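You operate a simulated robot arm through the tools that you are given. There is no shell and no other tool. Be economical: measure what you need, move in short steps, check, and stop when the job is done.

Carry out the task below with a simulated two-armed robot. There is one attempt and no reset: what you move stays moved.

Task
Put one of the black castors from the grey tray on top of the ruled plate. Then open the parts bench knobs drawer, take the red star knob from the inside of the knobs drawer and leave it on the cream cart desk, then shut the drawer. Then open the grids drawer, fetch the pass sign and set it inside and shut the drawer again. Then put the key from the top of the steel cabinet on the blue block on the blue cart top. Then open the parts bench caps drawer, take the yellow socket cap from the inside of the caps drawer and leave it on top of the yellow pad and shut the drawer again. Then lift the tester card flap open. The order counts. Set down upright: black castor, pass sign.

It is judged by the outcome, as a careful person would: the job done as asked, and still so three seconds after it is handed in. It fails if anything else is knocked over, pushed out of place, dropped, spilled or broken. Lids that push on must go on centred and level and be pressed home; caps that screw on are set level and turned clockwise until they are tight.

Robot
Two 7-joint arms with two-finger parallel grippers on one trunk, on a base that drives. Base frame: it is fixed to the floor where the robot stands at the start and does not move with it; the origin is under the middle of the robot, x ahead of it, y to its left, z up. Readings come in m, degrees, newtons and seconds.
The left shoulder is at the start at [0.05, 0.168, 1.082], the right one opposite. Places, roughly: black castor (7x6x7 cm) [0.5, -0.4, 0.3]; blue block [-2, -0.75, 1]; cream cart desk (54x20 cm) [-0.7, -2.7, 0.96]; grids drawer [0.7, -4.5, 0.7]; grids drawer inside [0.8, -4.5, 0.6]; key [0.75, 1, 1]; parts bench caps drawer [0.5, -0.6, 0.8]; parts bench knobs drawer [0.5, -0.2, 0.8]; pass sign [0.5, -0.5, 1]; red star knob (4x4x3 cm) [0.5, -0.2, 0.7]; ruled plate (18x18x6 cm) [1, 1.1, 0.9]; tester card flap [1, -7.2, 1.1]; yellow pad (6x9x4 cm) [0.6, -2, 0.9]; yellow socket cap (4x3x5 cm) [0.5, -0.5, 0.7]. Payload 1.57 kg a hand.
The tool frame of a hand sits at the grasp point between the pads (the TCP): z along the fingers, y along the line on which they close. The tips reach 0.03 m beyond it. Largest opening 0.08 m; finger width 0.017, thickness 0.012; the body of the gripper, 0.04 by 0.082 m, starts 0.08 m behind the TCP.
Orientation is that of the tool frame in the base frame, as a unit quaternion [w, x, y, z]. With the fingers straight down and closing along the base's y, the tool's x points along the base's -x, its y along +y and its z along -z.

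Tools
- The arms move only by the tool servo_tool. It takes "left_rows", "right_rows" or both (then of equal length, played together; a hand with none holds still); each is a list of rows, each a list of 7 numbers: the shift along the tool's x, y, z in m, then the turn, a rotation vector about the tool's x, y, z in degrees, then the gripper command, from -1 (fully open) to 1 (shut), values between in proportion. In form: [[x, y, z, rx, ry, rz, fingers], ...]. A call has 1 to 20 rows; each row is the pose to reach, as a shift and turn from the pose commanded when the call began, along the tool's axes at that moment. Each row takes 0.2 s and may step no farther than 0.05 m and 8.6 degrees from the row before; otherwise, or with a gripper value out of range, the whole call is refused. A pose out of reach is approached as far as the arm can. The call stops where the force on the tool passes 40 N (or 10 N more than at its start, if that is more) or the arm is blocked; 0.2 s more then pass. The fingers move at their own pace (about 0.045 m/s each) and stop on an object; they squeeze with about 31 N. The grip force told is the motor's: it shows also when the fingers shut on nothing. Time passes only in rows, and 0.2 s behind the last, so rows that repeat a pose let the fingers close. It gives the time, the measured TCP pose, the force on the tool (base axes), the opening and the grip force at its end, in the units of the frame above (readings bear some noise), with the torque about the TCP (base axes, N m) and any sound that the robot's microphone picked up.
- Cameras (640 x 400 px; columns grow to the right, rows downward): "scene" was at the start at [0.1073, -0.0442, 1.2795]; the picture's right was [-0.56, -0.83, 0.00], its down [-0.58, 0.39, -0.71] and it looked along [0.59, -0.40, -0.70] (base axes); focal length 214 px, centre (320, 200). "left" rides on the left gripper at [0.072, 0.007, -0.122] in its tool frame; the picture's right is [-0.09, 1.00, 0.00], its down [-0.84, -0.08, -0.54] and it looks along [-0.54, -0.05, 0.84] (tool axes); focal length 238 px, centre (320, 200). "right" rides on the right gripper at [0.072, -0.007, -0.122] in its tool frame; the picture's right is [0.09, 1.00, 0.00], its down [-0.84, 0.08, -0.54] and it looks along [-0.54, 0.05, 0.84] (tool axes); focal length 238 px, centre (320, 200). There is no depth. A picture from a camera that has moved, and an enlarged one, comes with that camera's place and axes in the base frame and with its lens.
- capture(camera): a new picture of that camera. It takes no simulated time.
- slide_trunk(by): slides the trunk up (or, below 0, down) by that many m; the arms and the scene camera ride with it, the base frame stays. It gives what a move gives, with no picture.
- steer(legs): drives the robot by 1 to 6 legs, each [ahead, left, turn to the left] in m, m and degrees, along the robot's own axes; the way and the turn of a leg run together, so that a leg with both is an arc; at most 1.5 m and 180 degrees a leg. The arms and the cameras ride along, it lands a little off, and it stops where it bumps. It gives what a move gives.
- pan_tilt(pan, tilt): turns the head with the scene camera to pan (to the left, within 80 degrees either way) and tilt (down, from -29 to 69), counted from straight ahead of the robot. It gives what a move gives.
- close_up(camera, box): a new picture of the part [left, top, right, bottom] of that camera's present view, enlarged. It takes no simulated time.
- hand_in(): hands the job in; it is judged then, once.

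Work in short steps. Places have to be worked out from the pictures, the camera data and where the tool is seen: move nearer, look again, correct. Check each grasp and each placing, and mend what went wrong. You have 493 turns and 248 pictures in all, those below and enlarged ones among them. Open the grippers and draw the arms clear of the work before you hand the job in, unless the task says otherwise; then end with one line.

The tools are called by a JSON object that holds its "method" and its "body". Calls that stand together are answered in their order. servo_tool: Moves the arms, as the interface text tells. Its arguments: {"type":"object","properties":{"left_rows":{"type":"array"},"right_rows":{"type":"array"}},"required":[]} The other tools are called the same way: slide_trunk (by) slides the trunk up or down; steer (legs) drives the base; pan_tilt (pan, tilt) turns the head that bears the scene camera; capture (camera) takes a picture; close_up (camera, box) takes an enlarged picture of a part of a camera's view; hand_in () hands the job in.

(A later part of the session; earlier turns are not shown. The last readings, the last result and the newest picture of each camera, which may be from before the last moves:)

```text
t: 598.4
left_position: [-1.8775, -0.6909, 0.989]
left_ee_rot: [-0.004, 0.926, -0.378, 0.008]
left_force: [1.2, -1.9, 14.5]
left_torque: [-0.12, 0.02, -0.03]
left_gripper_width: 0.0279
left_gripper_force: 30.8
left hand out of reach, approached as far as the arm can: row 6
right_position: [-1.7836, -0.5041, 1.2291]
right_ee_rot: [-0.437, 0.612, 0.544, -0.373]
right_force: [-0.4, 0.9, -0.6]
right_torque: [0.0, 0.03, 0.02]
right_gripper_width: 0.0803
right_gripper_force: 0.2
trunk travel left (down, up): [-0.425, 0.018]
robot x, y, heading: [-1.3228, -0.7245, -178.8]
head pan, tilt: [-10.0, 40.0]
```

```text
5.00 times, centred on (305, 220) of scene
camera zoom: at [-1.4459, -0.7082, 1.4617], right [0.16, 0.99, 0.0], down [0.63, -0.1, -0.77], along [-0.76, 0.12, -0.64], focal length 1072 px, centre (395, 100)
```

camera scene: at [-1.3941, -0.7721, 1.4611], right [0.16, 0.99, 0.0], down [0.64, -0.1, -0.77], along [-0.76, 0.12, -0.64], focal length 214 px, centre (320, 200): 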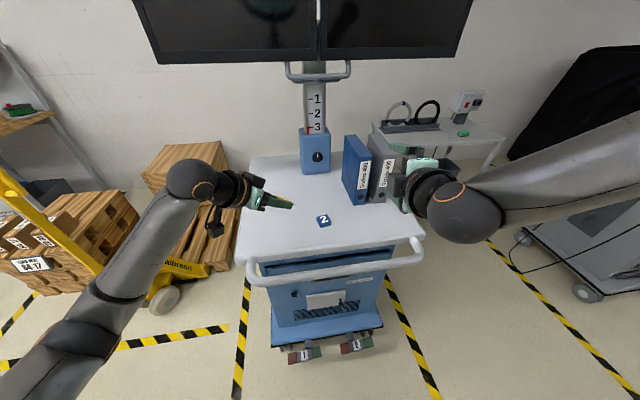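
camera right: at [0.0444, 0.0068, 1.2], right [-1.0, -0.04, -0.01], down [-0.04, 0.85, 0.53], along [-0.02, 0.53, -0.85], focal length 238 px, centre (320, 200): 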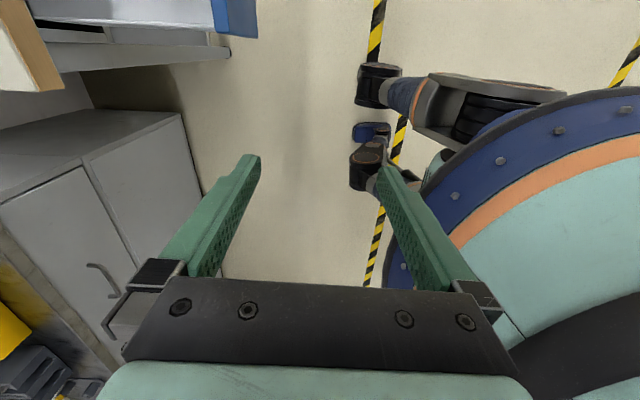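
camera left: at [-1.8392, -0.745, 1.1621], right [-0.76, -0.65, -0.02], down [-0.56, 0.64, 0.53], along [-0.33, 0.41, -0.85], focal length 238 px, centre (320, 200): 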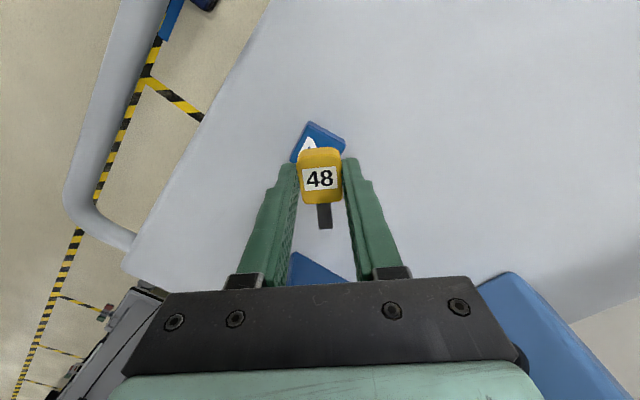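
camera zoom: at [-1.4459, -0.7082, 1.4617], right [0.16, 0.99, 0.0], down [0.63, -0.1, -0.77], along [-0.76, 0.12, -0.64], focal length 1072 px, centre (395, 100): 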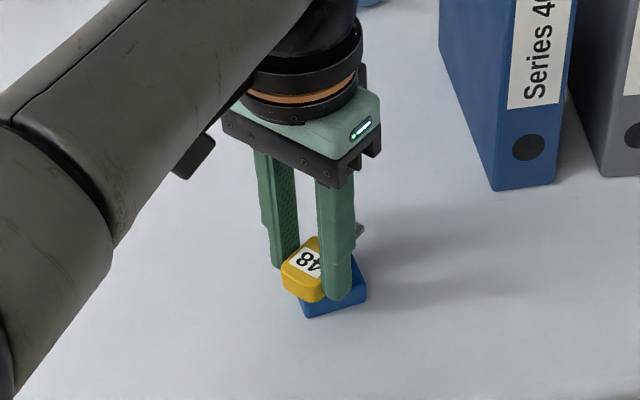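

Centered on the block now. Open and rise.

{"method": "servo_tool", "body": {"left_rows": [[0, 0, -0.001, 0, 0, 0, 0.6], [0, 0, -0.001, 0, 0, 0, 0.1], [0, 0, -0.001, 0, 0, 0, -0.4], [0, 0, -0.001, 0, 0, 0, -0.4], [0, 0, -0.02, 0, 0, 0, -0.4], [0, 0, -0.06, 0, 0, 0, -0.4], [0, 0, -0.1, 0, 0, 0, -0.4]]}}

{"method": "close_up", "body": {"camera": "left", "box": [240, 60, 400, 220]}}

{"method": "close_up", "body": {"camera": "scene", "box": [260, 180, 350, 260]}}

```text
t: 600.0
left_position: [-1.8814, -0.6927, 1.0859]
left_ee_rot: [-0.003, 0.926, -0.377, 0.01]
left_force: [-0.5, 0.3, -0.3]
left_torque: [0.02, 0.06, 0.01]
left_gripper_width: 0.0557
left_gripper_force: 0.0
right_position: [-1.7852, -0.5041, 1.2285]
right_ee_rot: [-0.437, 0.611, 0.545, -0.374]
right_force: [-0.4, 0.1, -1.0]
right_torque: [0.03, 0.03, -0.01]
right_gripper_width: 0.0799
right_gripper_force: 0.1
trunk travel left (down, up): [-0.425, 0.018]
robot x, y, heading: [-1.3254, -0.7247, -179.3]
head pan, tilt: [-10.0, 40.0]
```

```text
2.50 times, centred on (320, 140) of left
camera zoom: at [-1.8378, -0.7469, 1.2081], right [-0.76, -0.65, -0.02], down [-0.56, 0.64, 0.53], along [-0.33, 0.41, -0.85], focal length 596 px, centre (320, 350)
```

zoom: 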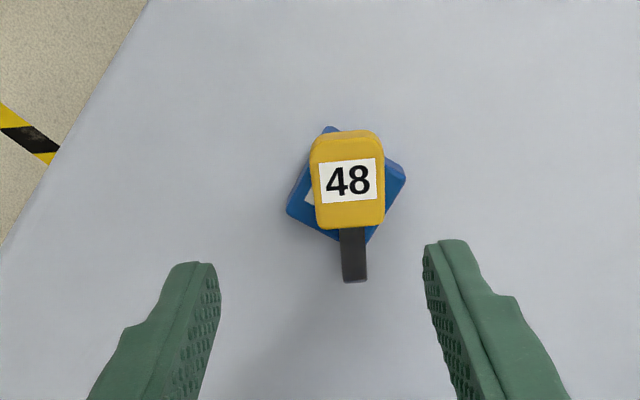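

```text
5.00 times, centred on (305, 220) of scene
camera zoom: at [-1.4467, -0.7077, 1.4612], right [0.16, 0.99, 0.0], down [0.63, -0.1, -0.77], along [-0.76, 0.12, -0.64], focal length 1072 px, centre (395, 100)
```

zoom: 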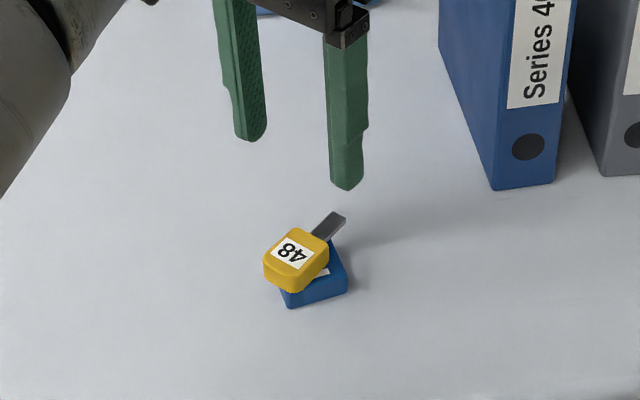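

Key rests flat and stable on the blue block. Next the caps drawer: back off, turn to the bench, and reconfigure the left hand to horizontal with vertical closing.

{"method": "steer", "body": {"legs": [[-0.45, 0, 0], [0, 0, 90], [0, 0, 89]]}}

{"method": "servo_tool", "body": {"left_rows": [[0.01, 0, 0, 0, 0, 8, -0.4], [0.02, 0, 0, 0, 0, 16, -0.4], [0.03, 0, 0, 0, 0, 24, -0.4], [0.04, 0, 0, 0, 0, 32, -0.4], [0.05, 0, 0, 0, 0, 40, -0.4], [0.06, 0, 0, 0, 0, 45, -0.4]]}}

{"method": "servo_tool", "body": {"left_rows": [[0, 0, 0, -8, 0, 0, -0.4], [0, 0, 0, -16, 0, 0, -0.4], [0, 0, 0, -24, 0, 0, -0.4], [0, 0, 0, -32, 0, 0, -0.4], [0, 0, 0, -40, 0, 0, -0.4], [0, 0, 0, -48, 0, 0, -0.4], [0, 0, 0, -56, 0, 0, -0.4], [0, 0, 0, -64, 0, 0, -0.4], [0, 0, 0, -72, 0, 0, -0.4], [0, 0, 0, -80, 0, 0, -0.4]]}}

{"method": "slide_trunk", "body": {"by": -0.32}}

```text
t: 610.5
left_position: [-0.3181, -0.704, 1.0863]
left_ee_rot: [-0.01, 0.344, 0.939, -0.004]
left_force: [0.3, -0.5, 0.8]
left_torque: [0.0, 0.02, -0.03]
left_gripper_width: 0.0559
left_gripper_force: 0.1
right_position: [-0.4006, -0.8996, 1.2282]
right_ee_rot: [0.388, -0.566, 0.592, -0.422]
right_force: [-0.7, -0.5, 0.6]
right_torque: [-0.01, 0.0, 0.02]
right_gripper_width: 0.08
right_gripper_force: 0.0
trunk travel left (down, up): [-0.425, 0.018]
robot x, y, heading: [-0.8804, -0.712, 4.9]
head pan, tilt: [-10.0, 40.0]
```

```text
t: 611.9
left_position: [-0.363, -0.6648, 1.0859]
left_ee_rot: [-0.008, 0.678, 0.735, -0.007]
left_force: [-0.1, -0.1, 0.9]
left_torque: [-0.02, -0.02, -0.01]
left_gripper_width: 0.0557
left_gripper_force: 0.0
right_position: [-0.4006, -0.8989, 1.2279]
right_ee_rot: [0.387, -0.567, 0.591, -0.423]
right_force: [-1.1, -0.5, 0.9]
right_torque: [0.02, 0.01, -0.02]
right_gripper_width: 0.08
right_gripper_force: 0.0
trunk travel left (down, up): [-0.425, 0.018]
robot x, y, heading: [-0.876, -0.7144, 5.1]
head pan, tilt: [-10.0, 40.0]
```

```text
t: 614.1
left_position: [-0.3632, -0.6661, 1.0877]
left_ee_rot: [0.431, 0.523, 0.568, 0.467]
left_force: [-0.6, -0.6, 0.8]
left_torque: [-0.04, 0.01, -0.02]
left_gripper_width: 0.056
left_gripper_force: 0.0
right_position: [-0.4005, -0.8994, 1.2281]
right_ee_rot: [0.388, -0.567, 0.592, -0.423]
right_force: [0.5, 0.5, 1.0]
right_torque: [-0.02, -0.02, 0.02]
right_gripper_width: 0.0799
right_gripper_force: 0.1
trunk travel left (down, up): [-0.425, 0.018]
robot x, y, heading: [-0.8765, -0.7149, 4.8]
head pan, tilt: [-10.0, 40.0]
```

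```text
t: 617.2
left_position: [-0.3621, -0.6658, 0.7674]
left_ee_rot: [0.43, 0.524, 0.569, 0.467]
left_force: [-0.4, 0.0, -0.3]
left_torque: [0.0, -0.01, -0.03]
left_gripper_width: 0.056
left_gripper_force: 0.0
right_position: [-0.4007, -0.9005, 0.908]
right_ee_rot: [0.388, -0.565, 0.592, -0.423]
right_force: [0.5, 0.6, 0.9]
right_torque: [0.02, 0.02, 0.01]
right_gripper_width: 0.0801
right_gripper_force: 0.1
trunk travel left (down, up): [-0.105, 0.338]
robot x, y, heading: [-0.8792, -0.7111, 4.6]
head pan, tilt: [-10.0, 40.0]
```

Correct heading; raise the right hand above bench height; then approach the caps handle (≈[0.39, -0.63, 0.766]).

{"method": "servo_tool", "body": {"right_rows": [[0, -0.04, -0.014, 0, 0, 0, -1], [0, -0.08, -0.028, 0, 0, 0, -1], [0, -0.12, -0.042, 0, 0, 0, -1], [0, -0.16, -0.056, 0, 0, 0, -1], [0, -0.2, -0.07, 0, 0, 0, -1], [0, -0.235, -0.085, 0, 0, 0, -1]]}}

{"method": "steer", "body": {"legs": [[0, 0.078, -4.6], [0.6, 0, 0]]}}

{"method": "capture", "body": {"camera": "left"}}

```text
t: 618.6
left_position: [-0.3632, -0.6657, 0.7665]
left_ee_rot: [0.429, 0.525, 0.568, 0.467]
left_force: [-0.6, -0.2, 0.5]
left_torque: [0.0, 0.02, -0.03]
left_gripper_width: 0.0562
left_gripper_force: 0.0
right_position: [-0.3995, -0.8968, 1.0466]
right_ee_rot: [0.392, -0.563, 0.591, -0.424]
right_force: [0.2, -0.8, -0.4]
right_torque: [0.01, 0.02, -0.01]
right_gripper_width: 0.0799
right_gripper_force: 0.0
right hand out of reach, approached as far as the arm can: row 4, 5, 6
trunk travel left (down, up): [-0.105, 0.338]
robot x, y, heading: [-0.8756, -0.7163, 5.1]
head pan, tilt: [-10.0, 40.0]
```

```text
t: 623.0
left_position: [0.241, -0.6253, 0.7671]
left_ee_rot: [0.447, 0.546, 0.548, 0.449]
left_force: [0.5, -0.4, -0.4]
left_torque: [0.01, -0.04, 0.01]
left_gripper_width: 0.0561
left_gripper_force: 0.0
right_position: [0.1867, -0.8525, 1.0445]
right_ee_rot: [0.374, -0.54, 0.612, -0.44]
right_force: [0.4, -0.2, 0.1]
right_torque: [-0.03, -0.03, 0.03]
right_gripper_width: 0.0799
right_gripper_force: 0.0
trunk travel left (down, up): [-0.105, 0.338]
robot x, y, heading: [-0.2772, -0.6336, 0.7]
head pan, tilt: [-10.0, 40.0]
```

```text
53 pictures are left
camera left: at [0.1214, -0.5525, 0.7962], right [0.19, -0.09, 0.98], down [-0.54, -0.84, 0.03], along [0.82, -0.54, -0.21], focal length 238 px, centre (320, 200)
```

left: 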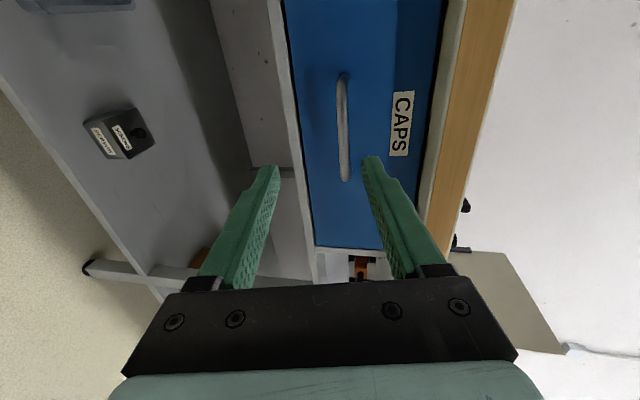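

{"method": "steer", "body": {"legs": [[0.09, -0.005, -0.7]]}}

{"method": "servo_tool", "body": {"left_rows": [[0, 0.003, 0.015, 0, 0, 0, -0.4], [0, 0.006, 0.032, 0, 0, 0, -0.4], [0, 0.009, 0.047, 0, 0, 0, -0.4], [0, 0.009, 0.047, 0, 0, 0, 1], [0, 0.009, 0.047, 0, 0, 0, 1], [0, 0.009, 0.047, 0, 0, 0, 1], [0, 0.009, 0.047, 0, 0, 0, 1]]}}

{"method": "capture", "body": {"camera": "left"}}

```text
t: 624.1
left_position: [0.3303, -0.6354, 0.7664]
left_ee_rot: [0.449, 0.549, 0.545, 0.448]
left_force: [0.5, 0.2, 0.7]
left_torque: [-0.01, 0.0, 0.0]
left_gripper_width: 0.056
left_gripper_force: 0.1
right_position: [0.2761, -0.8614, 1.0445]
right_ee_rot: [0.373, -0.537, 0.615, -0.441]
right_force: [0.1, 0.2, -0.1]
right_torque: [0.01, 0.03, 0.01]
right_gripper_width: 0.0801
right_gripper_force: 0.0
trunk travel left (down, up): [-0.105, 0.338]
robot x, y, heading: [-0.183, -0.6369, -0.0]
head pan, tilt: [-10.0, 40.0]
```

```text
t: 625.7
left_position: [0.3773, -0.6353, 0.7647]
left_ee_rot: [0.449, 0.548, 0.545, 0.448]
left_force: [0.0, 0.5, -3.0]
left_torque: [-0.14, -0.01, 0.11]
left_gripper_width: 0.0117
left_gripper_force: 25.5
right_position: [0.2747, -0.8613, 1.0441]
right_ee_rot: [0.372, -0.537, 0.615, -0.441]
right_force: [-0.1, 0.2, -0.2]
right_torque: [0.02, 0.01, 0.04]
right_gripper_width: 0.0802
right_gripper_force: 0.0
trunk travel left (down, up): [-0.105, 0.338]
robot x, y, heading: [-0.1847, -0.6359, 0.1]
head pan, tilt: [-10.0, 40.0]
```

```text
52 pictures are left
camera left: at [0.259, -0.562, 0.7949], right [0.2, -0.09, 0.98], down [-0.55, -0.83, 0.03], along [0.81, -0.54, -0.22], focal length 238 px, centre (320, 200)
```

left: 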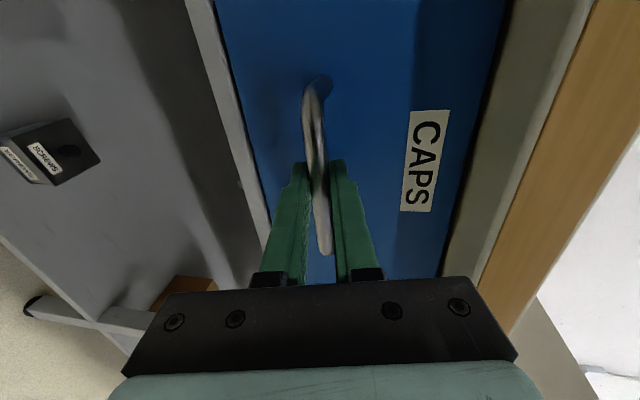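

Handle gripped. Pull open 26.5 cm, release, back off and raise.

{"method": "steer", "body": {"legs": [[-0.13, 0, 0], [-0.135, 0, 0]]}}

{"method": "servo_tool", "body": {"left_rows": [[0, 0, 0, 0, 0, 0, 0.3], [0, 0, 0, 0, 0, 0, -0.4], [0, 0, 0, 0, 0, 0, -0.4], [0, 0, -0.03, 0, 0, 0, -0.4], [0, 0, -0.06, 0, 0, 0, -0.4]]}}

{"method": "steer", "body": {"legs": [[-0.2, 0, 0]]}}

{"method": "slide_trunk", "body": {"by": 0.33}}

{"method": "servo_tool", "body": {"left_rows": [[0.01, 0, -0.01, 8, 0, 0, -0.4], [0.02, 0, -0.015, 16, 0, 0, -0.4], [0.03, 0, -0.02, 24, 0, 0, -0.4], [0.04, 0, -0.025, 32, 0, 0, -0.4], [0.05, 0, -0.03, 40, 0, 0, -0.4], [0.06, 0, -0.035, 48, 0, 0, -0.4], [0.07, 0, -0.04, 56, 0, 0, -0.4], [0.08, 0, -0.045, 64, 0, 0, -0.4], [0.09, 0, -0.05, 72, 0, 0, -0.4], [0.1, 0, -0.05, 79, 0, 0, -0.4]]}}

```text
t: 627.9
left_position: [0.115, -0.6359, 0.7643]
left_ee_rot: [0.448, 0.549, 0.545, 0.447]
left_force: [-1.8, -5.4, -10.2]
left_torque: [-0.21, 0.04, -0.36]
left_gripper_width: 0.0118
left_gripper_force: 28.7
right_position: [0.0128, -0.862, 1.0436]
right_ee_rot: [0.372, -0.537, 0.616, -0.439]
right_force: [-0.2, -0.1, 0.9]
right_torque: [0.01, -0.01, -0.02]
right_gripper_width: 0.0801
right_gripper_force: 0.0
trunk travel left (down, up): [-0.105, 0.338]
robot x, y, heading: [-0.4464, -0.6364, -0.1]
head pan, tilt: [-10.0, 40.0]
```

```text
t: 629.1
left_position: [0.0549, -0.6363, 0.7807]
left_ee_rot: [0.449, 0.548, 0.545, 0.448]
left_force: [0.2, 0.1, 1.1]
left_torque: [0.0, 0.0, 0.02]
left_gripper_width: 0.0562
left_gripper_force: 0.0
right_position: [0.0135, -0.8613, 1.0446]
right_ee_rot: [0.372, -0.537, 0.615, -0.442]
right_force: [-0.1, -0.9, -0.1]
right_torque: [-0.03, 0.02, 0.01]
right_gripper_width: 0.0799
right_gripper_force: 0.0
trunk travel left (down, up): [-0.105, 0.338]
robot x, y, heading: [-0.451, -0.6373, -0.2]
head pan, tilt: [-10.0, 40.0]
```

```text
t: 630.7
left_position: [-0.1496, -0.6334, 0.7798]
left_ee_rot: [0.447, 0.547, 0.547, 0.45]
left_force: [0.2, 0.4, -0.5]
left_torque: [-0.02, 0.03, 0.01]
left_gripper_width: 0.056
left_gripper_force: 0.1
right_position: [-0.19, -0.8587, 1.0441]
right_ee_rot: [0.374, -0.54, 0.613, -0.44]
right_force: [-1.2, -1.0, 0.4]
right_torque: [-0.03, 0.0, -0.04]
right_gripper_width: 0.0802
right_gripper_force: 0.1
trunk travel left (down, up): [-0.105, 0.338]
robot x, y, heading: [-0.6519, -0.6382, 0.3]
head pan, tilt: [-10.0, 40.0]
```

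```text
t: 634.0
left_position: [-0.1497, -0.6328, 1.1088]
left_ee_rot: [0.447, 0.546, 0.548, 0.45]
left_force: [-0.1, 0.4, 0.0]
left_torque: [0.03, -0.02, -0.03]
left_gripper_width: 0.056
left_gripper_force: 0.1
right_position: [-0.1901, -0.8578, 1.3744]
right_ee_rot: [0.374, -0.54, 0.613, -0.44]
right_force: [0.0, -0.4, 0.7]
right_torque: [0.0, -0.01, 0.02]
right_gripper_width: 0.0799
right_gripper_force: 0.1
trunk travel left (down, up): [-0.435, 0.008]
robot x, y, heading: [-0.6489, -0.6416, 0.3]
head pan, tilt: [-10.0, 40.0]
```

```text
t: 636.2
left_position: [-0.1976, -0.5326, 1.1195]
left_ee_rot: [-0.003, 0.706, 0.708, -0.001]
left_force: [-0.4, 0.8, 0.1]
left_torque: [0.0, 0.02, 0.01]
left_gripper_width: 0.0562
left_gripper_force: 0.1
left hand out of reach, approached as far as the arm can: row 5
right_position: [-0.1896, -0.8585, 1.3749]
right_ee_rot: [0.374, -0.539, 0.613, -0.44]
right_force: [0.2, -0.4, -0.3]
right_torque: [0.01, 0.01, 0.01]
right_gripper_width: 0.0801
right_gripper_force: 0.0
trunk travel left (down, up): [-0.435, 0.008]
robot x, y, heading: [-0.6495, -0.6392, 0.5]
head pan, tilt: [-10.0, 40.0]
```

{"method": "steer", "body": {"legs": [[0.42, 0.02, 0]]}}

{"method": "capture", "body": {"camera": "left"}}

```text
t: 638.7
left_position: [0.2186, -0.513, 1.1196]
left_ee_rot: [-0.002, 0.708, 0.706, -0.001]
left_force: [0.1, -0.8, -0.2]
left_torque: [-0.03, 0.02, 0.01]
left_gripper_width: 0.0559
left_gripper_force: 0.0
right_position: [0.2255, -0.8396, 1.3735]
right_ee_rot: [0.373, -0.538, 0.615, -0.44]
right_force: [-0.9, -0.6, -0.2]
right_torque: [0.01, -0.02, 0.01]
right_gripper_width: 0.08
right_gripper_force: 0.0
trunk travel left (down, up): [-0.435, 0.008]
robot x, y, heading: [-0.2328, -0.619, 0.1]
head pan, tilt: [-10.0, 40.0]
```

```text
51 pictures are left
camera left: at [0.2274, -0.4407, 1.2404], right [1.0, -0.09, -0.01], down [-0.08, -0.84, 0.54], along [-0.06, -0.54, -0.84], focal length 238 px, centre (320, 200)
```

left: 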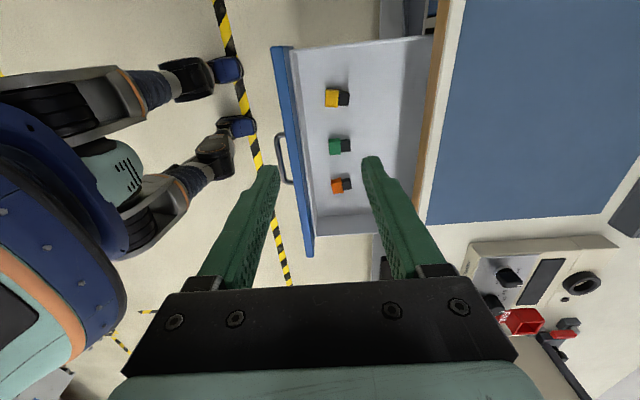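

{"method": "close_up", "body": {"camera": "left", "box": [290, 60, 390, 210]}}

```text
2.67 times, centred on (340, 135) of left
camera zoom: at [0.2274, -0.4407, 1.2404], right [1.0, -0.09, -0.01], down [-0.08, -0.84, 0.54], along [-0.06, -0.54, -0.84], focal length 636 px, centre (267, 373)
```

zoom: 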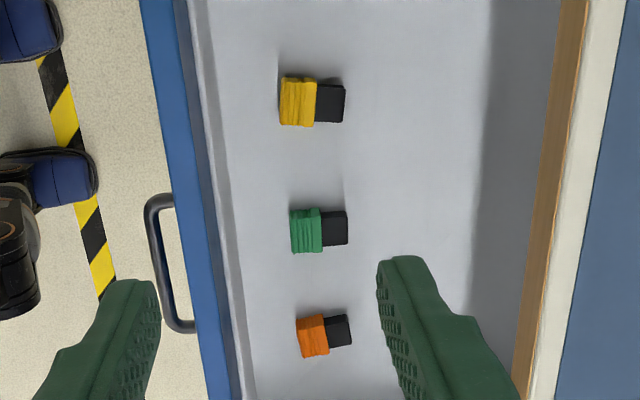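

Yellow cap lies with its plug toward +x (≈5 cm long), centre ≈[0.249, -0.530]. I align and lower to z≈0.80.

{"method": "servo_tool", "body": {"left_rows": [[-0.017, 0.03, 0.04, 0, 0, 0, -1], [-0.017, 0.03, 0.08, 0, 0, 0, -1], [-0.017, 0.03, 0.12, 0, 0, 0, -1], [-0.017, 0.03, 0.16, 0, 0, 0, -1], [-0.017, 0.03, 0.2, 0, 0, 0, -1], [-0.017, 0.03, 0.24, 0, 0, 0, -1], [-0.017, 0.03, 0.28, 0, 0, 0, -1], [-0.017, 0.03, 0.32, 0, 0, 0, -1]]}}

{"method": "capture", "body": {"camera": "left"}}

```text
refused: row 1 steps farther than a row can; nothing moved
```

```text
49 pictures are left
camera left: at [0.2274, -0.4407, 1.2404], right [1.0, -0.09, -0.01], down [-0.08, -0.84, 0.54], along [-0.06, -0.54, -0.84], focal length 238 px, centre (320, 200)
```

left: 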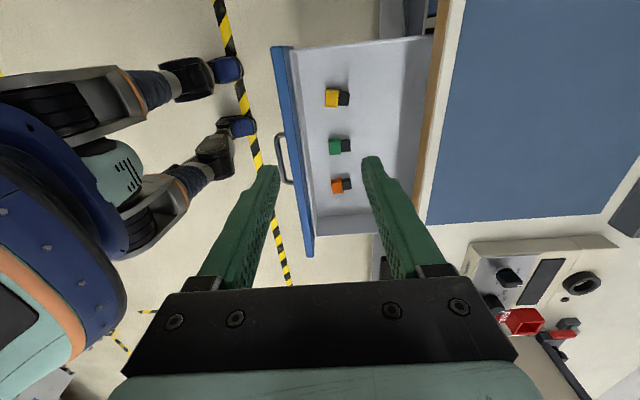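

First row stepped too far; redo with a smaller first step.

{"method": "servo_tool", "body": {"left_rows": [[-0.01, 0.015, 0.02, 0, 0, 0, -1], [-0.017, 0.03, 0.05, 0, 0, 0, -1], [-0.017, 0.03, 0.1, 0, 0, 0, -1], [-0.017, 0.03, 0.145, 0, 0, 0, -1], [-0.017, 0.03, 0.19, 0, 0, 0, -1], [-0.017, 0.03, 0.235, 0, 0, 0, -1], [-0.017, 0.03, 0.28, 0, 0, 0, -1], [-0.017, 0.03, 0.32, 0, 0, 0, -1]]}}

{"method": "capture", "body": {"camera": "left"}}

```text
t: 640.5
left_position: [0.2471, -0.5267, 0.7992]
left_ee_rot: [-0.003, 0.708, 0.706, -0.002]
left_force: [0.3, 0.4, -0.1]
left_torque: [0.0, 0.02, 0.01]
left_gripper_width: 0.0801
left_gripper_force: 0.0
right_position: [0.2272, -0.8385, 1.3753]
right_ee_rot: [0.374, -0.538, 0.615, -0.439]
right_force: [0.2, -0.4, -0.2]
right_torque: [0.02, 0.02, 0.01]
right_gripper_width: 0.0799
right_gripper_force: 0.1
trunk travel left (down, up): [-0.435, 0.008]
robot x, y, heading: [-0.2322, -0.6202, -0.0]
head pan, tilt: [-10.0, 40.0]
```

```text
48 pictures are left
camera left: at [0.2543, -0.4533, 0.92], right [1.0, -0.1, -0.01], down [-0.08, -0.84, 0.54], along [-0.06, -0.54, -0.84], focal length 238 px, centre (320, 200)
```

left: 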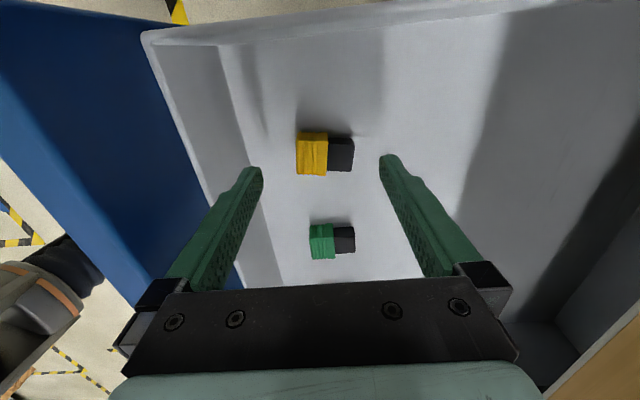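

Aligned. Lower 4.7 cm and close.

{"method": "servo_tool", "body": {"left_rows": [[0, 0.003, 0.025, 0, 0, 0, -1], [0, 0.003, 0.046, 0, 0, 0, -1], [0, 0.003, 0.046, 0, 0, 0, 1], [0, 0.003, 0.046, 0, 0, 0, 1], [0, 0.003, 0.046, 0, 0, 0, 1], [0, 0.003, 0.046, 0, 0, 0, 1]]}}

{"method": "servo_tool", "body": {"left_rows": [[0, 0, -0.02, 0, 0, 0, 1], [0, 0, -0.06, 0, 0, 0, 1], [0, 0, -0.1, 0, 0, 0, 1], [0, 0, -0.15, 0, 0, 0, 1], [0, 0, -0.2, 0, 0, 0, 1], [0, 0, -0.25, 0, 0, 0, 1], [0, 0, -0.3, 0, 0, 0, 1]]}}

{"method": "capture", "body": {"camera": "left"}}

```text
t: 641.9
left_position: [0.2499, -0.5283, 0.7537]
left_ee_rot: [-0.003, 0.707, 0.707, -0.001]
left_force: [0.0, -0.4, 0.7]
left_torque: [-0.01, 0.02, -0.01]
left_gripper_width: 0.0475
left_gripper_force: 30.9
right_position: [0.2264, -0.838, 1.3748]
right_ee_rot: [0.374, -0.537, 0.615, -0.44]
right_force: [-0.4, -1.0, 0.3]
right_torque: [0.01, 0.01, -0.01]
right_gripper_width: 0.08
right_gripper_force: 0.1
trunk travel left (down, up): [-0.435, 0.008]
robot x, y, heading: [-0.2357, -0.6167, 0.2]
head pan, tilt: [-10.0, 40.0]
```

```text
t: 643.5
left_position: [0.2518, -0.5272, 1.0563]
left_ee_rot: [-0.003, 0.708, 0.706, -0.001]
left_force: [0.2, 0.4, -0.8]
left_torque: [-0.01, -0.03, 0.01]
left_gripper_width: 0.0476
left_gripper_force: 30.9
right_position: [0.2251, -0.8392, 1.3747]
right_ee_rot: [0.373, -0.538, 0.615, -0.44]
right_force: [-0.3, -0.3, -1.1]
right_torque: [0.03, 0.06, 0.03]
right_gripper_width: 0.0801
right_gripper_force: 0.1
trunk travel left (down, up): [-0.435, 0.008]
robot x, y, heading: [-0.2338, -0.6168, 0.1]
head pan, tilt: [-10.0, 40.0]
```

```text
47 pictures are left
camera left: at [0.259, -0.4539, 1.1787], right [1.0, -0.09, -0.01], down [-0.08, -0.84, 0.54], along [-0.06, -0.54, -0.84], focal length 238 px, centre (320, 200)
```

left: 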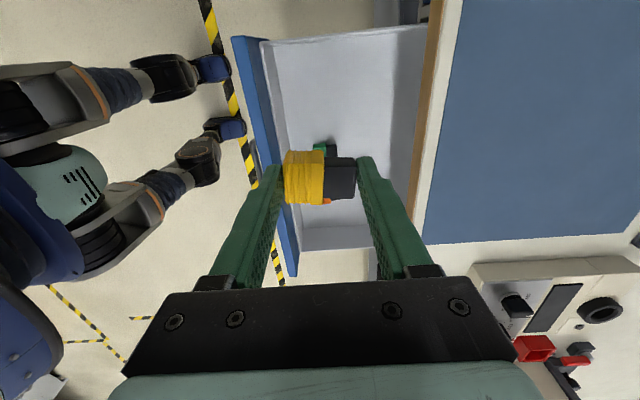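

Yellow cap held. I back off, move right, and look for the yellow pad (≈[0.6, -2.0]).

{"method": "steer", "body": {"legs": [[-0.3, 0, 0], [0, -0.85, 0]]}}

{"method": "pan_tilt", "body": {"pan": -25, "tilt": 25}}

{"method": "capture", "body": {"camera": "scene"}}

```text
t: 653.1
left_position: [-0.0518, -1.4006, 1.0576]
left_ee_rot: [-0.003, 0.715, 0.699, -0.001]
left_force: [-0.7, 0.2, -0.1]
left_torque: [-0.01, -0.01, -0.01]
left_gripper_width: 0.0468
left_gripper_force: 30.9
right_position: [-0.0858, -1.7122, 1.3742]
right_ee_rot: [0.369, -0.531, 0.621, -0.443]
right_force: [0.3, -1.1, -0.1]
right_torque: [-0.03, 0.02, 0.01]
right_gripper_width: 0.0803
right_gripper_force: 0.1
trunk travel left (down, up): [-0.435, 0.008]
robot x, y, heading: [-0.5441, -1.4831, -1.4]
head pan, tilt: [-10.0, 40.0]
```

```text
t: 653.9
left_position: [-0.0521, -1.4007, 1.058]
left_ee_rot: [-0.002, 0.715, 0.699, -0.001]
left_force: [-0.2, -0.1, 0.3]
left_torque: [0.01, 0.0, -0.01]
left_gripper_width: 0.0467
left_gripper_force: 31.1
right_position: [-0.0858, -1.7119, 1.3743]
right_ee_rot: [0.369, -0.531, 0.621, -0.444]
right_force: [-0.2, -0.6, 0.4]
right_torque: [-0.03, 0.01, 0.01]
right_gripper_width: 0.0802
right_gripper_force: 0.1
trunk travel left (down, up): [-0.435, 0.008]
robot x, y, heading: [-0.5397, -1.481, -1.3]
head pan, tilt: [-25.0, 25.0]
```

```text
46 pictures are left
camera scene: at [-0.4193, -1.5206, 1.4945], right [-0.44, -0.9, 0.0], down [-0.38, 0.19, -0.91], along [0.81, -0.4, -0.42], focal length 214 px, centre (320, 200)
```

scene: 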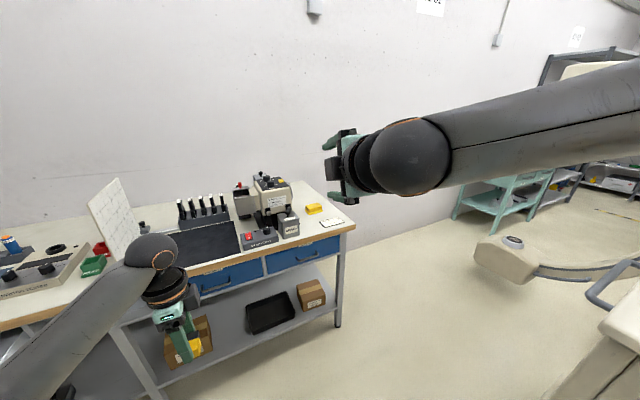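

{"method": "close_up", "body": {"camera": "scene", "box": [230, 160, 360, 250]}}

```text
4.44 times, centred on (295, 205) of scene
camera zoom: at [-0.4193, -1.5206, 1.4945], right [-0.44, -0.9, 0.0], down [-0.38, 0.19, -0.91], along [0.81, -0.4, -0.42], focal length 953 px, centre (431, 178)
```

zoom: 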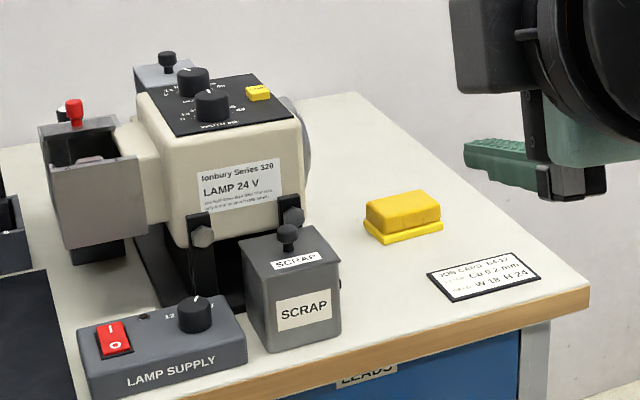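

Yellow pad lies with its long side along y, centre ≈[0.555, -1.963]. I rotate the cap 90° so its length matches the pad, then approach.

{"method": "servo_tool", "body": {"left_rows": [[0, 0, 0, 0, 0, -8, 1], [0, 0, 0, 0, 0, -16, 1], [0, 0, 0, 0, 0, -24, 1], [0, 0, 0, 0, 0, -32, 1], [0, 0, 0, 0, 0, -40, 1], [0, 0, 0, 0, 0, -48, 1], [0, 0, 0, 0, 0, -56, 1], [0, 0, 0, 0, 0, -64, 1], [0, 0, 0, 0, 0, -72, 1], [0, 0, 0, 0, 0, -80, 1], [0, 0, 0, 0, 0, -88, 1]]}}

{"method": "servo_tool", "body": {"left_rows": [[0, 0, -0.03, 0, 0, 0, 1], [0, 0, -0.06, 0, 0, 0, 1]]}}

{"method": "steer", "body": {"legs": [[0.4, 0, 1.4], [0, -0.5, 0]]}}

{"method": "capture", "body": {"camera": "left"}}

```text
t: 656.3
left_position: [-0.0535, -1.4002, 1.0574]
left_ee_rot: [-0.002, 0.028, 1.0, 0.001]
left_force: [-0.1, 0.5, 0.2]
left_torque: [-0.03, 0.03, -0.01]
left_gripper_width: 0.0464
left_gripper_force: 30.8
right_position: [-0.0861, -1.7123, 1.3733]
right_ee_rot: [0.368, -0.532, 0.62, -0.444]
right_force: [-0.4, 0.4, 1.0]
right_torque: [0.0, 0.0, 0.01]
right_gripper_width: 0.08
right_gripper_force: 0.0
trunk travel left (down, up): [-0.435, 0.008]
robot x, y, heading: [-0.5449, -1.4829, -0.9]
head pan, tilt: [-25.0, 25.0]
```

```text
t: 656.9
left_position: [-0.0549, -1.4003, 1.1185]
left_ee_rot: [-0.004, 0.029, 1.0, 0.001]
left_force: [0.8, 0.0, -0.2]
left_torque: [0.03, 0.0, 0.04]
left_gripper_width: 0.0467
left_gripper_force: 31.2
right_position: [-0.0858, -1.7123, 1.3735]
right_ee_rot: [0.369, -0.532, 0.62, -0.444]
right_force: [-0.2, -0.2, 0.0]
right_torque: [0.0, 0.01, 0.01]
right_gripper_width: 0.0802
right_gripper_force: 0.1
trunk travel left (down, up): [-0.435, 0.008]
robot x, y, heading: [-0.5433, -1.4784, -1.1]
head pan, tilt: [-25.0, 25.0]
```

```text
t: 663.9
left_position: [0.348, -1.8884, 1.1188]
left_ee_rot: [-0.003, 0.019, 1.0, 0.0]
left_force: [0.2, 0.2, -0.9]
left_torque: [-0.02, 0.0, 0.01]
left_gripper_width: 0.0467
left_gripper_force: 30.7
right_position: [0.3237, -2.2019, 1.3748]
right_ee_rot: [0.373, -0.538, 0.615, -0.44]
right_force: [0.3, 0.1, -0.5]
right_torque: [-0.02, -0.02, 0.02]
right_gripper_width: 0.0801
right_gripper_force: 0.0
trunk travel left (down, up): [-0.435, 0.008]
robot x, y, heading: [-0.1401, -1.9772, 0.4]
head pan, tilt: [-25.0, 25.0]
```

```text
44 pictures are left
camera left: at [0.2772, -1.8786, 1.2393], right [0.13, 0.99, 0.0], down [0.84, -0.11, 0.54], along [0.53, -0.07, -0.84], focal length 238 px, centre (320, 200)
```

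left: 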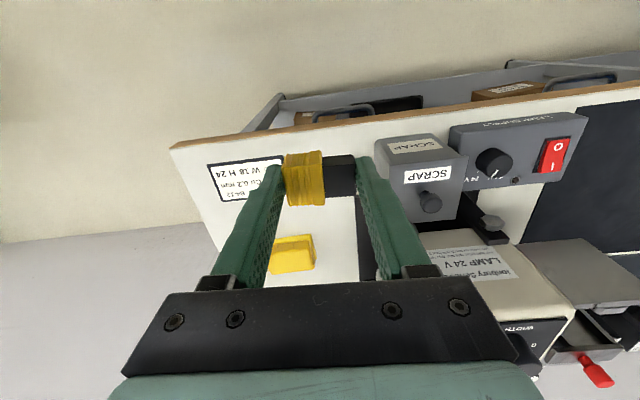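

Pad at ≈[0.563, -1.966]. Drive closer and extend over it.

{"method": "steer", "body": {"legs": [[0.12, -0.077, -0.4]]}}

{"method": "servo_tool", "body": {"left_rows": [[-0.03, 0, 0, 0, 0, 0, 1], [-0.06, 0, 0, 0, 0, 0, 1], [-0.09, 0, 0, 0, 0, 0, 1]]}}

{"method": "capture", "body": {"camera": "left"}}

```text
t: 665.2
left_position: [0.4683, -1.9678, 1.1178]
left_ee_rot: [-0.003, 0.023, 1.0, 0.001]
left_force: [-0.4, 0.5, 0.0]
left_torque: [0.01, 0.01, -0.01]
left_gripper_width: 0.0465
left_gripper_force: 31.0
right_position: [0.4411, -2.2815, 1.3726]
right_ee_rot: [0.372, -0.535, 0.617, -0.441]
right_force: [-0.1, -0.3, 0.3]
right_torque: [-0.02, 0.01, -0.01]
right_gripper_width: 0.0801
right_gripper_force: 0.1
trunk travel left (down, up): [-0.435, 0.008]
robot x, y, heading: [-0.0153, -2.0553, -0.4]
head pan, tilt: [-25.0, 25.0]
```

```text
t: 666.0
left_position: [0.5573, -1.9723, 1.1163]
left_ee_rot: [-0.003, 0.024, 1.0, 0.002]
left_force: [-0.5, 0.1, 0.4]
left_torque: [0.02, -0.03, -0.02]
left_gripper_width: 0.0463
left_gripper_force: 31.1
right_position: [0.4422, -2.2804, 1.3749]
right_ee_rot: [0.371, -0.535, 0.617, -0.441]
right_force: [-0.4, 0.7, -0.2]
right_torque: [0.02, 0.02, 0.01]
right_gripper_width: 0.0798
right_gripper_force: 0.0
trunk travel left (down, up): [-0.435, 0.008]
robot x, y, heading: [-0.0195, -2.0539, -0.3]
head pan, tilt: [-25.0, 25.0]
```

```text
43 pictures are left
camera left: at [0.4866, -1.9621, 1.2372], right [0.14, 0.99, 0.0], down [0.84, -0.12, 0.54], along [0.53, -0.07, -0.84], focal length 238 px, centre (320, 200)
```

left: 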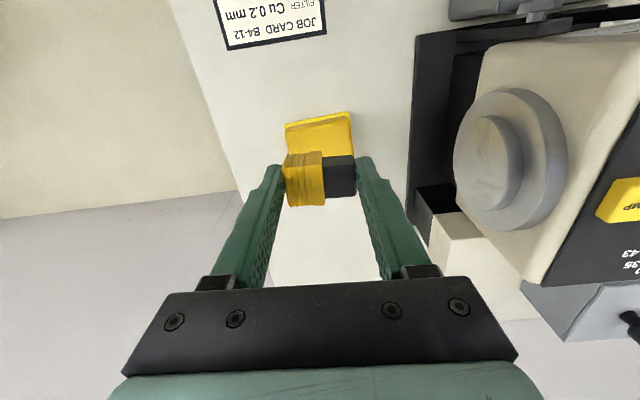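

Pad centre ≈[0.583, -1.974]; move 2.5 cm further and lower to z≈1.03 for another look.

{"method": "servo_tool", "body": {"left_rows": [[-0.026, 0, 0.01, 0, 0, 0, 1], [-0.026, 0, 0.05, 0, 0, 0, 1], [-0.026, 0, 0.085, 0, 0, 0, 1]]}}

{"method": "capture", "body": {"camera": "left"}}

{"method": "pan_tilt", "body": {"pan": 0, "tilt": 40}}

{"method": "close_up", "body": {"camera": "scene", "box": [220, 120, 380, 240]}}

```text
t: 666.8
left_position: [0.5821, -1.9728, 1.0295]
left_ee_rot: [-0.003, 0.024, 1.0, 0.001]
left_force: [0.8, -0.4, 0.6]
left_torque: [0.0, -0.01, -0.02]
left_gripper_width: 0.0465
left_gripper_force: 31.1
right_position: [0.4417, -2.281, 1.3752]
right_ee_rot: [0.371, -0.535, 0.617, -0.442]
right_force: [-0.2, -0.9, -0.1]
right_torque: [0.01, 0.01, -0.04]
right_gripper_width: 0.0797
right_gripper_force: 0.0
trunk travel left (down, up): [-0.435, 0.008]
robot x, y, heading: [-0.0164, -2.0542, -0.5]
head pan, tilt: [-25.0, 25.0]
```

```text
42 pictures are left
camera left: at [0.5107, -1.9622, 1.1508], right [0.14, 0.99, 0.0], down [0.84, -0.12, 0.54], along [0.53, -0.07, -0.84], focal length 238 px, centre (320, 200)
```

left: 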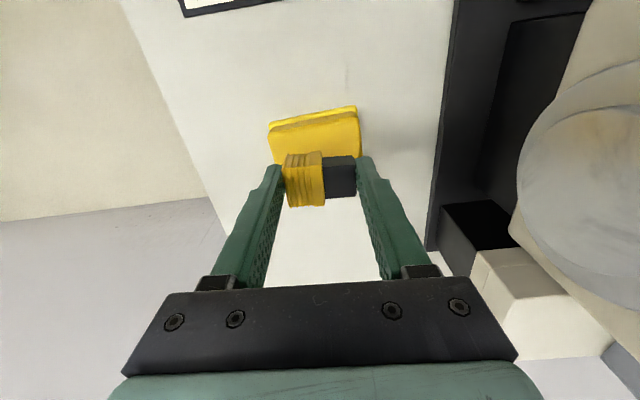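

```text
t: 667.7
left_position: [0.5816, -1.9721, 1.0307]
left_ee_rot: [-0.003, 0.023, 1.0, 0.001]
left_force: [-0.4, 0.4, 0.0]
left_torque: [-0.03, 0.03, 0.0]
left_gripper_width: 0.0466
left_gripper_force: 31.2
right_position: [0.4422, -2.2795, 1.3742]
right_ee_rot: [0.372, -0.535, 0.617, -0.441]
right_force: [1.2, -0.5, 0.1]
right_torque: [-0.01, 0.04, 0.0]
right_gripper_width: 0.0803
right_gripper_force: 0.0
trunk travel left (down, up): [-0.435, 0.008]
robot x, y, heading: [-0.0204, -2.0547, -0.4]
head pan, tilt: [0.0, 40.0]
```

```text
3.33 times, centred on (300, 180) of scene
camera zoom: at [0.1068, -2.0538, 1.4713], right [-0.01, -1.0, 0.0], down [-0.64, 0.0, -0.77], along [0.77, -0.01, -0.64], focal length 715 px, centre (387, 267)
```

zoom: 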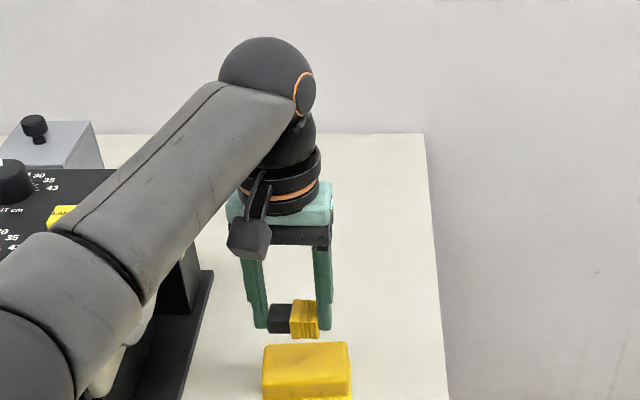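

Offsets are small: +8 mm in x, -6 mm in y. Lower to contact.

{"method": "servo_tool", "body": {"left_rows": [[-0.008, -0.006, 0.015, 0, 0, 0, 1], [-0.008, -0.006, 0.03, 0, 0, 0, 1], [-0.008, -0.006, 0.036, 0, 0, 0, 1], [-0.008, -0.006, 0.041, 0, 0, 0, 1], [-0.008, -0.006, 0.045, 0, 0, 0, 1]]}}

{"method": "close_up", "body": {"camera": "scene", "box": [250, 170, 370, 260]}}

```text
t: 668.9
left_position: [0.5886, -1.9763, 0.9862]
left_ee_rot: [-0.003, 0.023, 1.0, 0.0]
left_force: [-0.1, 0.2, 0.2]
left_torque: [-0.02, -0.05, 0.0]
left_gripper_width: 0.0466
left_gripper_force: 30.5
left hand out of reach, approached as far as the arm can: row 4, 5
right_position: [0.4413, -2.2806, 1.3742]
right_ee_rot: [0.371, -0.535, 0.617, -0.442]
right_force: [0.3, 0.5, -0.8]
right_torque: [-0.02, 0.04, -0.05]
right_gripper_width: 0.08
right_gripper_force: 0.1
trunk travel left (down, up): [-0.435, 0.008]
robot x, y, heading: [-0.017, -2.053, -0.6]
head pan, tilt: [0.0, 40.0]
```

```text
4.44 times, centred on (310, 215) of scene
camera zoom: at [0.1069, -2.0536, 1.4712], right [-0.01, -1.0, 0.0], down [-0.64, 0.0, -0.77], along [0.77, -0.01, -0.64], focal length 953 px, centre (364, 133)
```

zoom: 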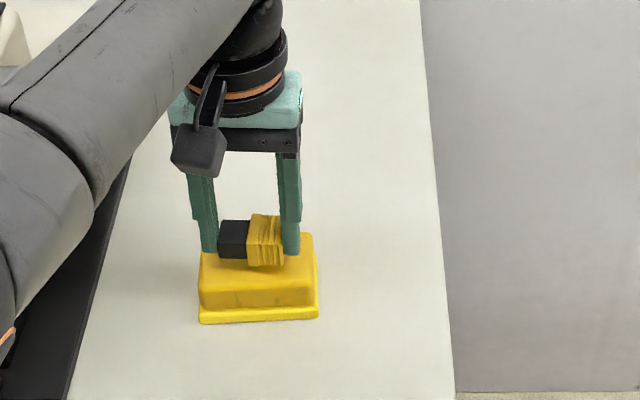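

Slightly too far back; shift 8 mm toward the robot and lower to contact.

{"method": "servo_tool", "body": {"left_rows": [[0.008, -0.003, 0, 0, 0, 0, 1], [0.008, -0.003, 0.003, 0, 0, 0, 1], [0.008, -0.003, 0.006, 0, 0, 0, 1], [0.008, -0.003, 0.009, 0, 0, 0, 1]]}}

```text
t: 669.9
left_position: [0.5779, -1.9802, 0.977]
left_ee_rot: [-0.003, 0.023, 1.0, 0.0]
left_force: [-0.2, 0.0, 0.2]
left_torque: [-0.01, -0.02, -0.01]
left_gripper_width: 0.0467
left_gripper_force: 31.3
right_position: [0.4407, -2.2804, 1.3752]
right_ee_rot: [0.372, -0.535, 0.617, -0.442]
right_force: [0.5, -0.5, 0.1]
right_torque: [-0.01, 0.01, -0.03]
right_gripper_width: 0.08
right_gripper_force: 0.0
trunk travel left (down, up): [-0.435, 0.008]
robot x, y, heading: [-0.0179, -2.0533, 0.0]
head pan, tilt: [0.0, 40.0]
```

{"method": "servo_tool", "body": {"left_rows": [[0, 0, 0.003, 0, 0, 0, 1], [0, 0, 0.006, 0, 0, 0, 1], [0, 0, 0.009, 0, 0, 0, 1], [0, 0, 0.012, 0, 0, 0, 1]]}}

{"method": "close_up", "body": {"camera": "scene", "box": [250, 170, 370, 260]}}

```text
t: 670.9
left_position: [0.5784, -1.9817, 0.9762]
left_ee_rot: [0.006, 0.024, 1.0, 0.0]
left_force: [-4.6, 2.7, 39.1]
left_torque: [-0.04, 0.28, -0.03]
left_gripper_width: 0.0466
left_gripper_force: 30.8
right_position: [0.4361, -2.2802, 1.3778]
right_ee_rot: [0.373, -0.535, 0.616, -0.443]
right_force: [-0.5, -0.5, 0.2]
right_torque: [0.03, 0.05, -0.02]
right_gripper_width: 0.0801
right_gripper_force: 0.1
trunk travel left (down, up): [-0.435, 0.008]
robot x, y, heading: [-0.0194, -2.0528, -0.3]
head pan, tilt: [0.0, 40.0]
```

```text
4.44 times, centred on (310, 215) of scene
camera zoom: at [0.1018, -2.0539, 1.4722], right [-0.01, -1.0, 0.0], down [-0.64, 0.0, -0.77], along [0.77, 0.0, -0.64], focal length 953 px, centre (364, 133)
```

zoom: 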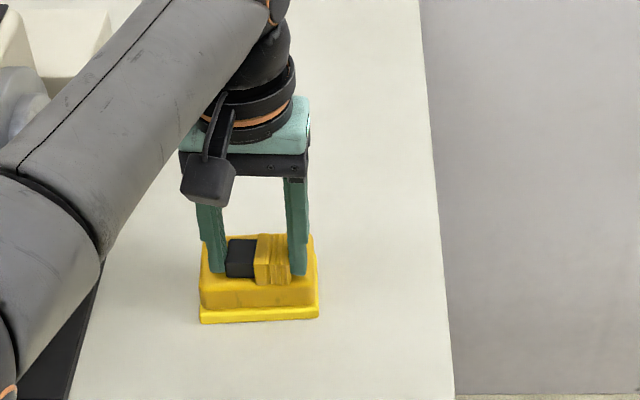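

Seated centrally on the pad. Release and rise.

{"method": "servo_tool", "body": {"left_rows": [[0, 0, -0.006, 0, 0, 0, 1], [0, 0, -0.006, 0, 0, 0, 0], [0, 0, -0.006, 0, 0, 0, -0.8], [0, 0, -0.006, 0, 0, 0, -0.8], [0, 0, -0.03, 0, 0, 0, -0.8], [0, 0, -0.07, 0, 0, 0, -0.8], [0, 0, -0.11, 0, 0, 0, -0.8]]}}

{"method": "close_up", "body": {"camera": "scene", "box": [250, 170, 370, 260]}}

```text
t: 672.5
left_position: [0.5763, -1.9791, 1.0774]
left_ee_rot: [-0.003, 0.022, 1.0, 0.0]
left_force: [0.0, 0.9, -0.1]
left_torque: [-0.01, 0.0, 0.0]
left_gripper_width: 0.0719
left_gripper_force: 0.1
right_position: [0.4396, -2.2802, 1.3756]
right_ee_rot: [0.372, -0.536, 0.616, -0.442]
right_force: [0.4, -0.2, 0.1]
right_torque: [0.03, -0.01, 0.02]
right_gripper_width: 0.0799
right_gripper_force: 0.1
trunk travel left (down, up): [-0.435, 0.008]
robot x, y, heading: [-0.0162, -2.0535, -0.3]
head pan, tilt: [0.0, 40.0]
```

```text
4.44 times, centred on (310, 215) of scene
camera zoom: at [0.1064, -2.0538, 1.4712], right [-0.01, -1.0, 0.0], down [-0.64, 0.0, -0.77], along [0.77, -0.01, -0.64], focal length 953 px, centre (364, 133)
```

zoom: 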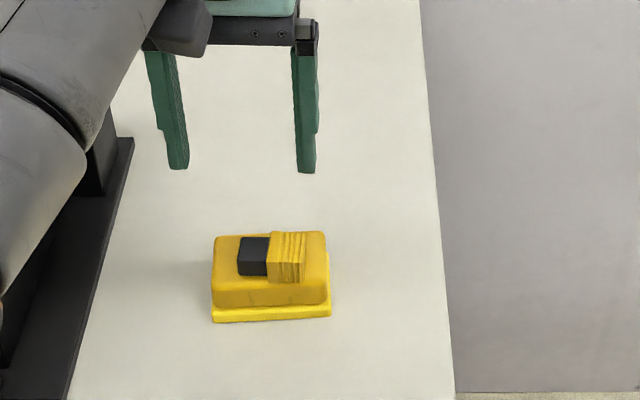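

The cap rests on the pad. Now back to shut the caps drawer: retreat, reconfigure the hand to horizontal, fist closed.

{"method": "steer", "body": {"legs": [[-0.62, 0, 0]]}}

{"method": "servo_tool", "body": {"left_rows": [[0, 0, 0, 0, 0, 8, 1], [0, 0, 0, 0, 0, 16, 1], [0, 0, 0, 0, 0, 24, 1], [0, 0, 0, 0, 0, 32, 1], [0, 0, 0, 0, 0, 40, 1], [0, 0, 0, 0, 0, 48, 1], [0, 0, 0, 0, 0, 56, 1], [0, 0, 0, 0, 0, 64, 1], [0, 0, 0, 0, 0, 72, 1], [0, 0, 0, 0, 0, 80, 1], [0, 0, 0, 0, 0, 88, 1]]}}

{"method": "servo_tool", "body": {"left_rows": [[0, 0, 0, -8, 0, 0, 1], [0, 0, 0, -16, 0, 0, 1], [0, 0, 0, -24, 0, 0, 1], [0, 0, 0, -32, 0, 0, 1], [0, 0, 0, -40, 0, 0, 1], [0, 0, 0, -48, 0, 0, 1], [0, 0, 0, -56, 0, 0, 1], [0, 0, 0, -64, 0, 0, 1], [0, 0, 0, -72, 0, 0, 1], [0, 0, 0, -80, 0, 0, 1]]}}

{"method": "steer", "body": {"legs": [[0, 1.36, 0]]}}

{"method": "slide_trunk", "body": {"by": -0.27}}

```text
t: 676.0
left_position: [-0.0505, -1.9709, 1.0762]
left_ee_rot: [-0.003, 0.015, 1.0, 0.001]
left_force: [0.4, 0.3, 0.4]
left_torque: [0.01, 0.03, -0.01]
left_gripper_width: 0.0721
left_gripper_force: 0.1
right_position: [-0.1829, -2.2742, 1.3756]
right_ee_rot: [0.374, -0.539, 0.613, -0.439]
right_force: [-1.0, 0.9, 0.2]
right_torque: [0.0, -0.01, -0.04]
right_gripper_width: 0.0801
right_gripper_force: 0.0
trunk travel left (down, up): [-0.435, 0.008]
robot x, y, heading: [-0.6443, -2.053, 0.7]
head pan, tilt: [0.0, 40.0]
```

```text
t: 678.4
left_position: [-0.051, -1.9703, 1.0755]
left_ee_rot: [-0.003, 0.707, 0.707, -0.002]
left_force: [-0.4, -0.6, 0.3]
left_torque: [0.0, 0.02, 0.01]
left_gripper_width: 0.0001
left_gripper_force: 21.1
right_position: [-0.1838, -2.2729, 1.3739]
right_ee_rot: [0.375, -0.539, 0.613, -0.438]
right_force: [0.3, 0.3, -0.4]
right_torque: [-0.01, -0.02, 0.02]
right_gripper_width: 0.0801
right_gripper_force: 0.2
trunk travel left (down, up): [-0.435, 0.008]
robot x, y, heading: [-0.6453, -2.0518, 0.5]
head pan, tilt: [0.0, 40.0]
```

```text
t: 680.6
left_position: [-0.0517, -1.9703, 1.0771]
left_ee_rot: [0.453, 0.542, 0.543, 0.454]
left_force: [0.2, -0.3, -0.1]
left_torque: [0.01, -0.02, 0.0]
left_gripper_width: 0.0001
left_gripper_force: 21.5
right_position: [-0.183, -2.274, 1.3752]
right_ee_rot: [0.375, -0.539, 0.613, -0.44]
right_force: [0.0, 1.0, 0.7]
right_torque: [-0.01, 0.03, 0.01]
right_gripper_width: 0.08
right_gripper_force: 0.1
trunk travel left (down, up): [-0.435, 0.008]
robot x, y, heading: [-0.6421, -2.0525, 0.2]
head pan, tilt: [0.0, 40.0]
```

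```text
t: 692.9
left_position: [-0.0712, -0.5794, 1.0777]
left_ee_rot: [0.448, 0.539, 0.547, 0.457]
left_force: [-0.2, 0.2, 0.2]
left_torque: [0.0, 0.0, 0.0]
left_gripper_width: 0.0001
left_gripper_force: 20.9
right_position: [-0.1989, -0.8839, 1.3746]
right_ee_rot: [0.377, -0.543, 0.61, -0.436]
right_force: [-0.2, -0.7, -0.2]
right_torque: [0.01, 0.0, -0.01]
right_gripper_width: 0.0801
right_gripper_force: 0.1
trunk travel left (down, up): [-0.435, 0.008]
robot x, y, heading: [-0.6629, -0.6705, 1.2]
head pan, tilt: [0.0, 40.0]
```

```text
t: 695.7
left_position: [-0.0705, -0.5789, 0.8066]
left_ee_rot: [0.449, 0.539, 0.547, 0.457]
left_force: [0.2, 0.3, -0.7]
left_torque: [0.0, 0.0, 0.01]
left_gripper_width: 0.0
left_gripper_force: 21.0
right_position: [-0.1983, -0.883, 1.1053]
right_ee_rot: [0.378, -0.542, 0.61, -0.437]
right_force: [0.6, 0.7, 0.6]
right_torque: [0.0, -0.01, 0.01]
right_gripper_width: 0.0799
right_gripper_force: 0.1
trunk travel left (down, up): [-0.165, 0.278]
robot x, y, heading: [-0.667, -0.6732, 1.2]
head pan, tilt: [0.0, 40.0]
```

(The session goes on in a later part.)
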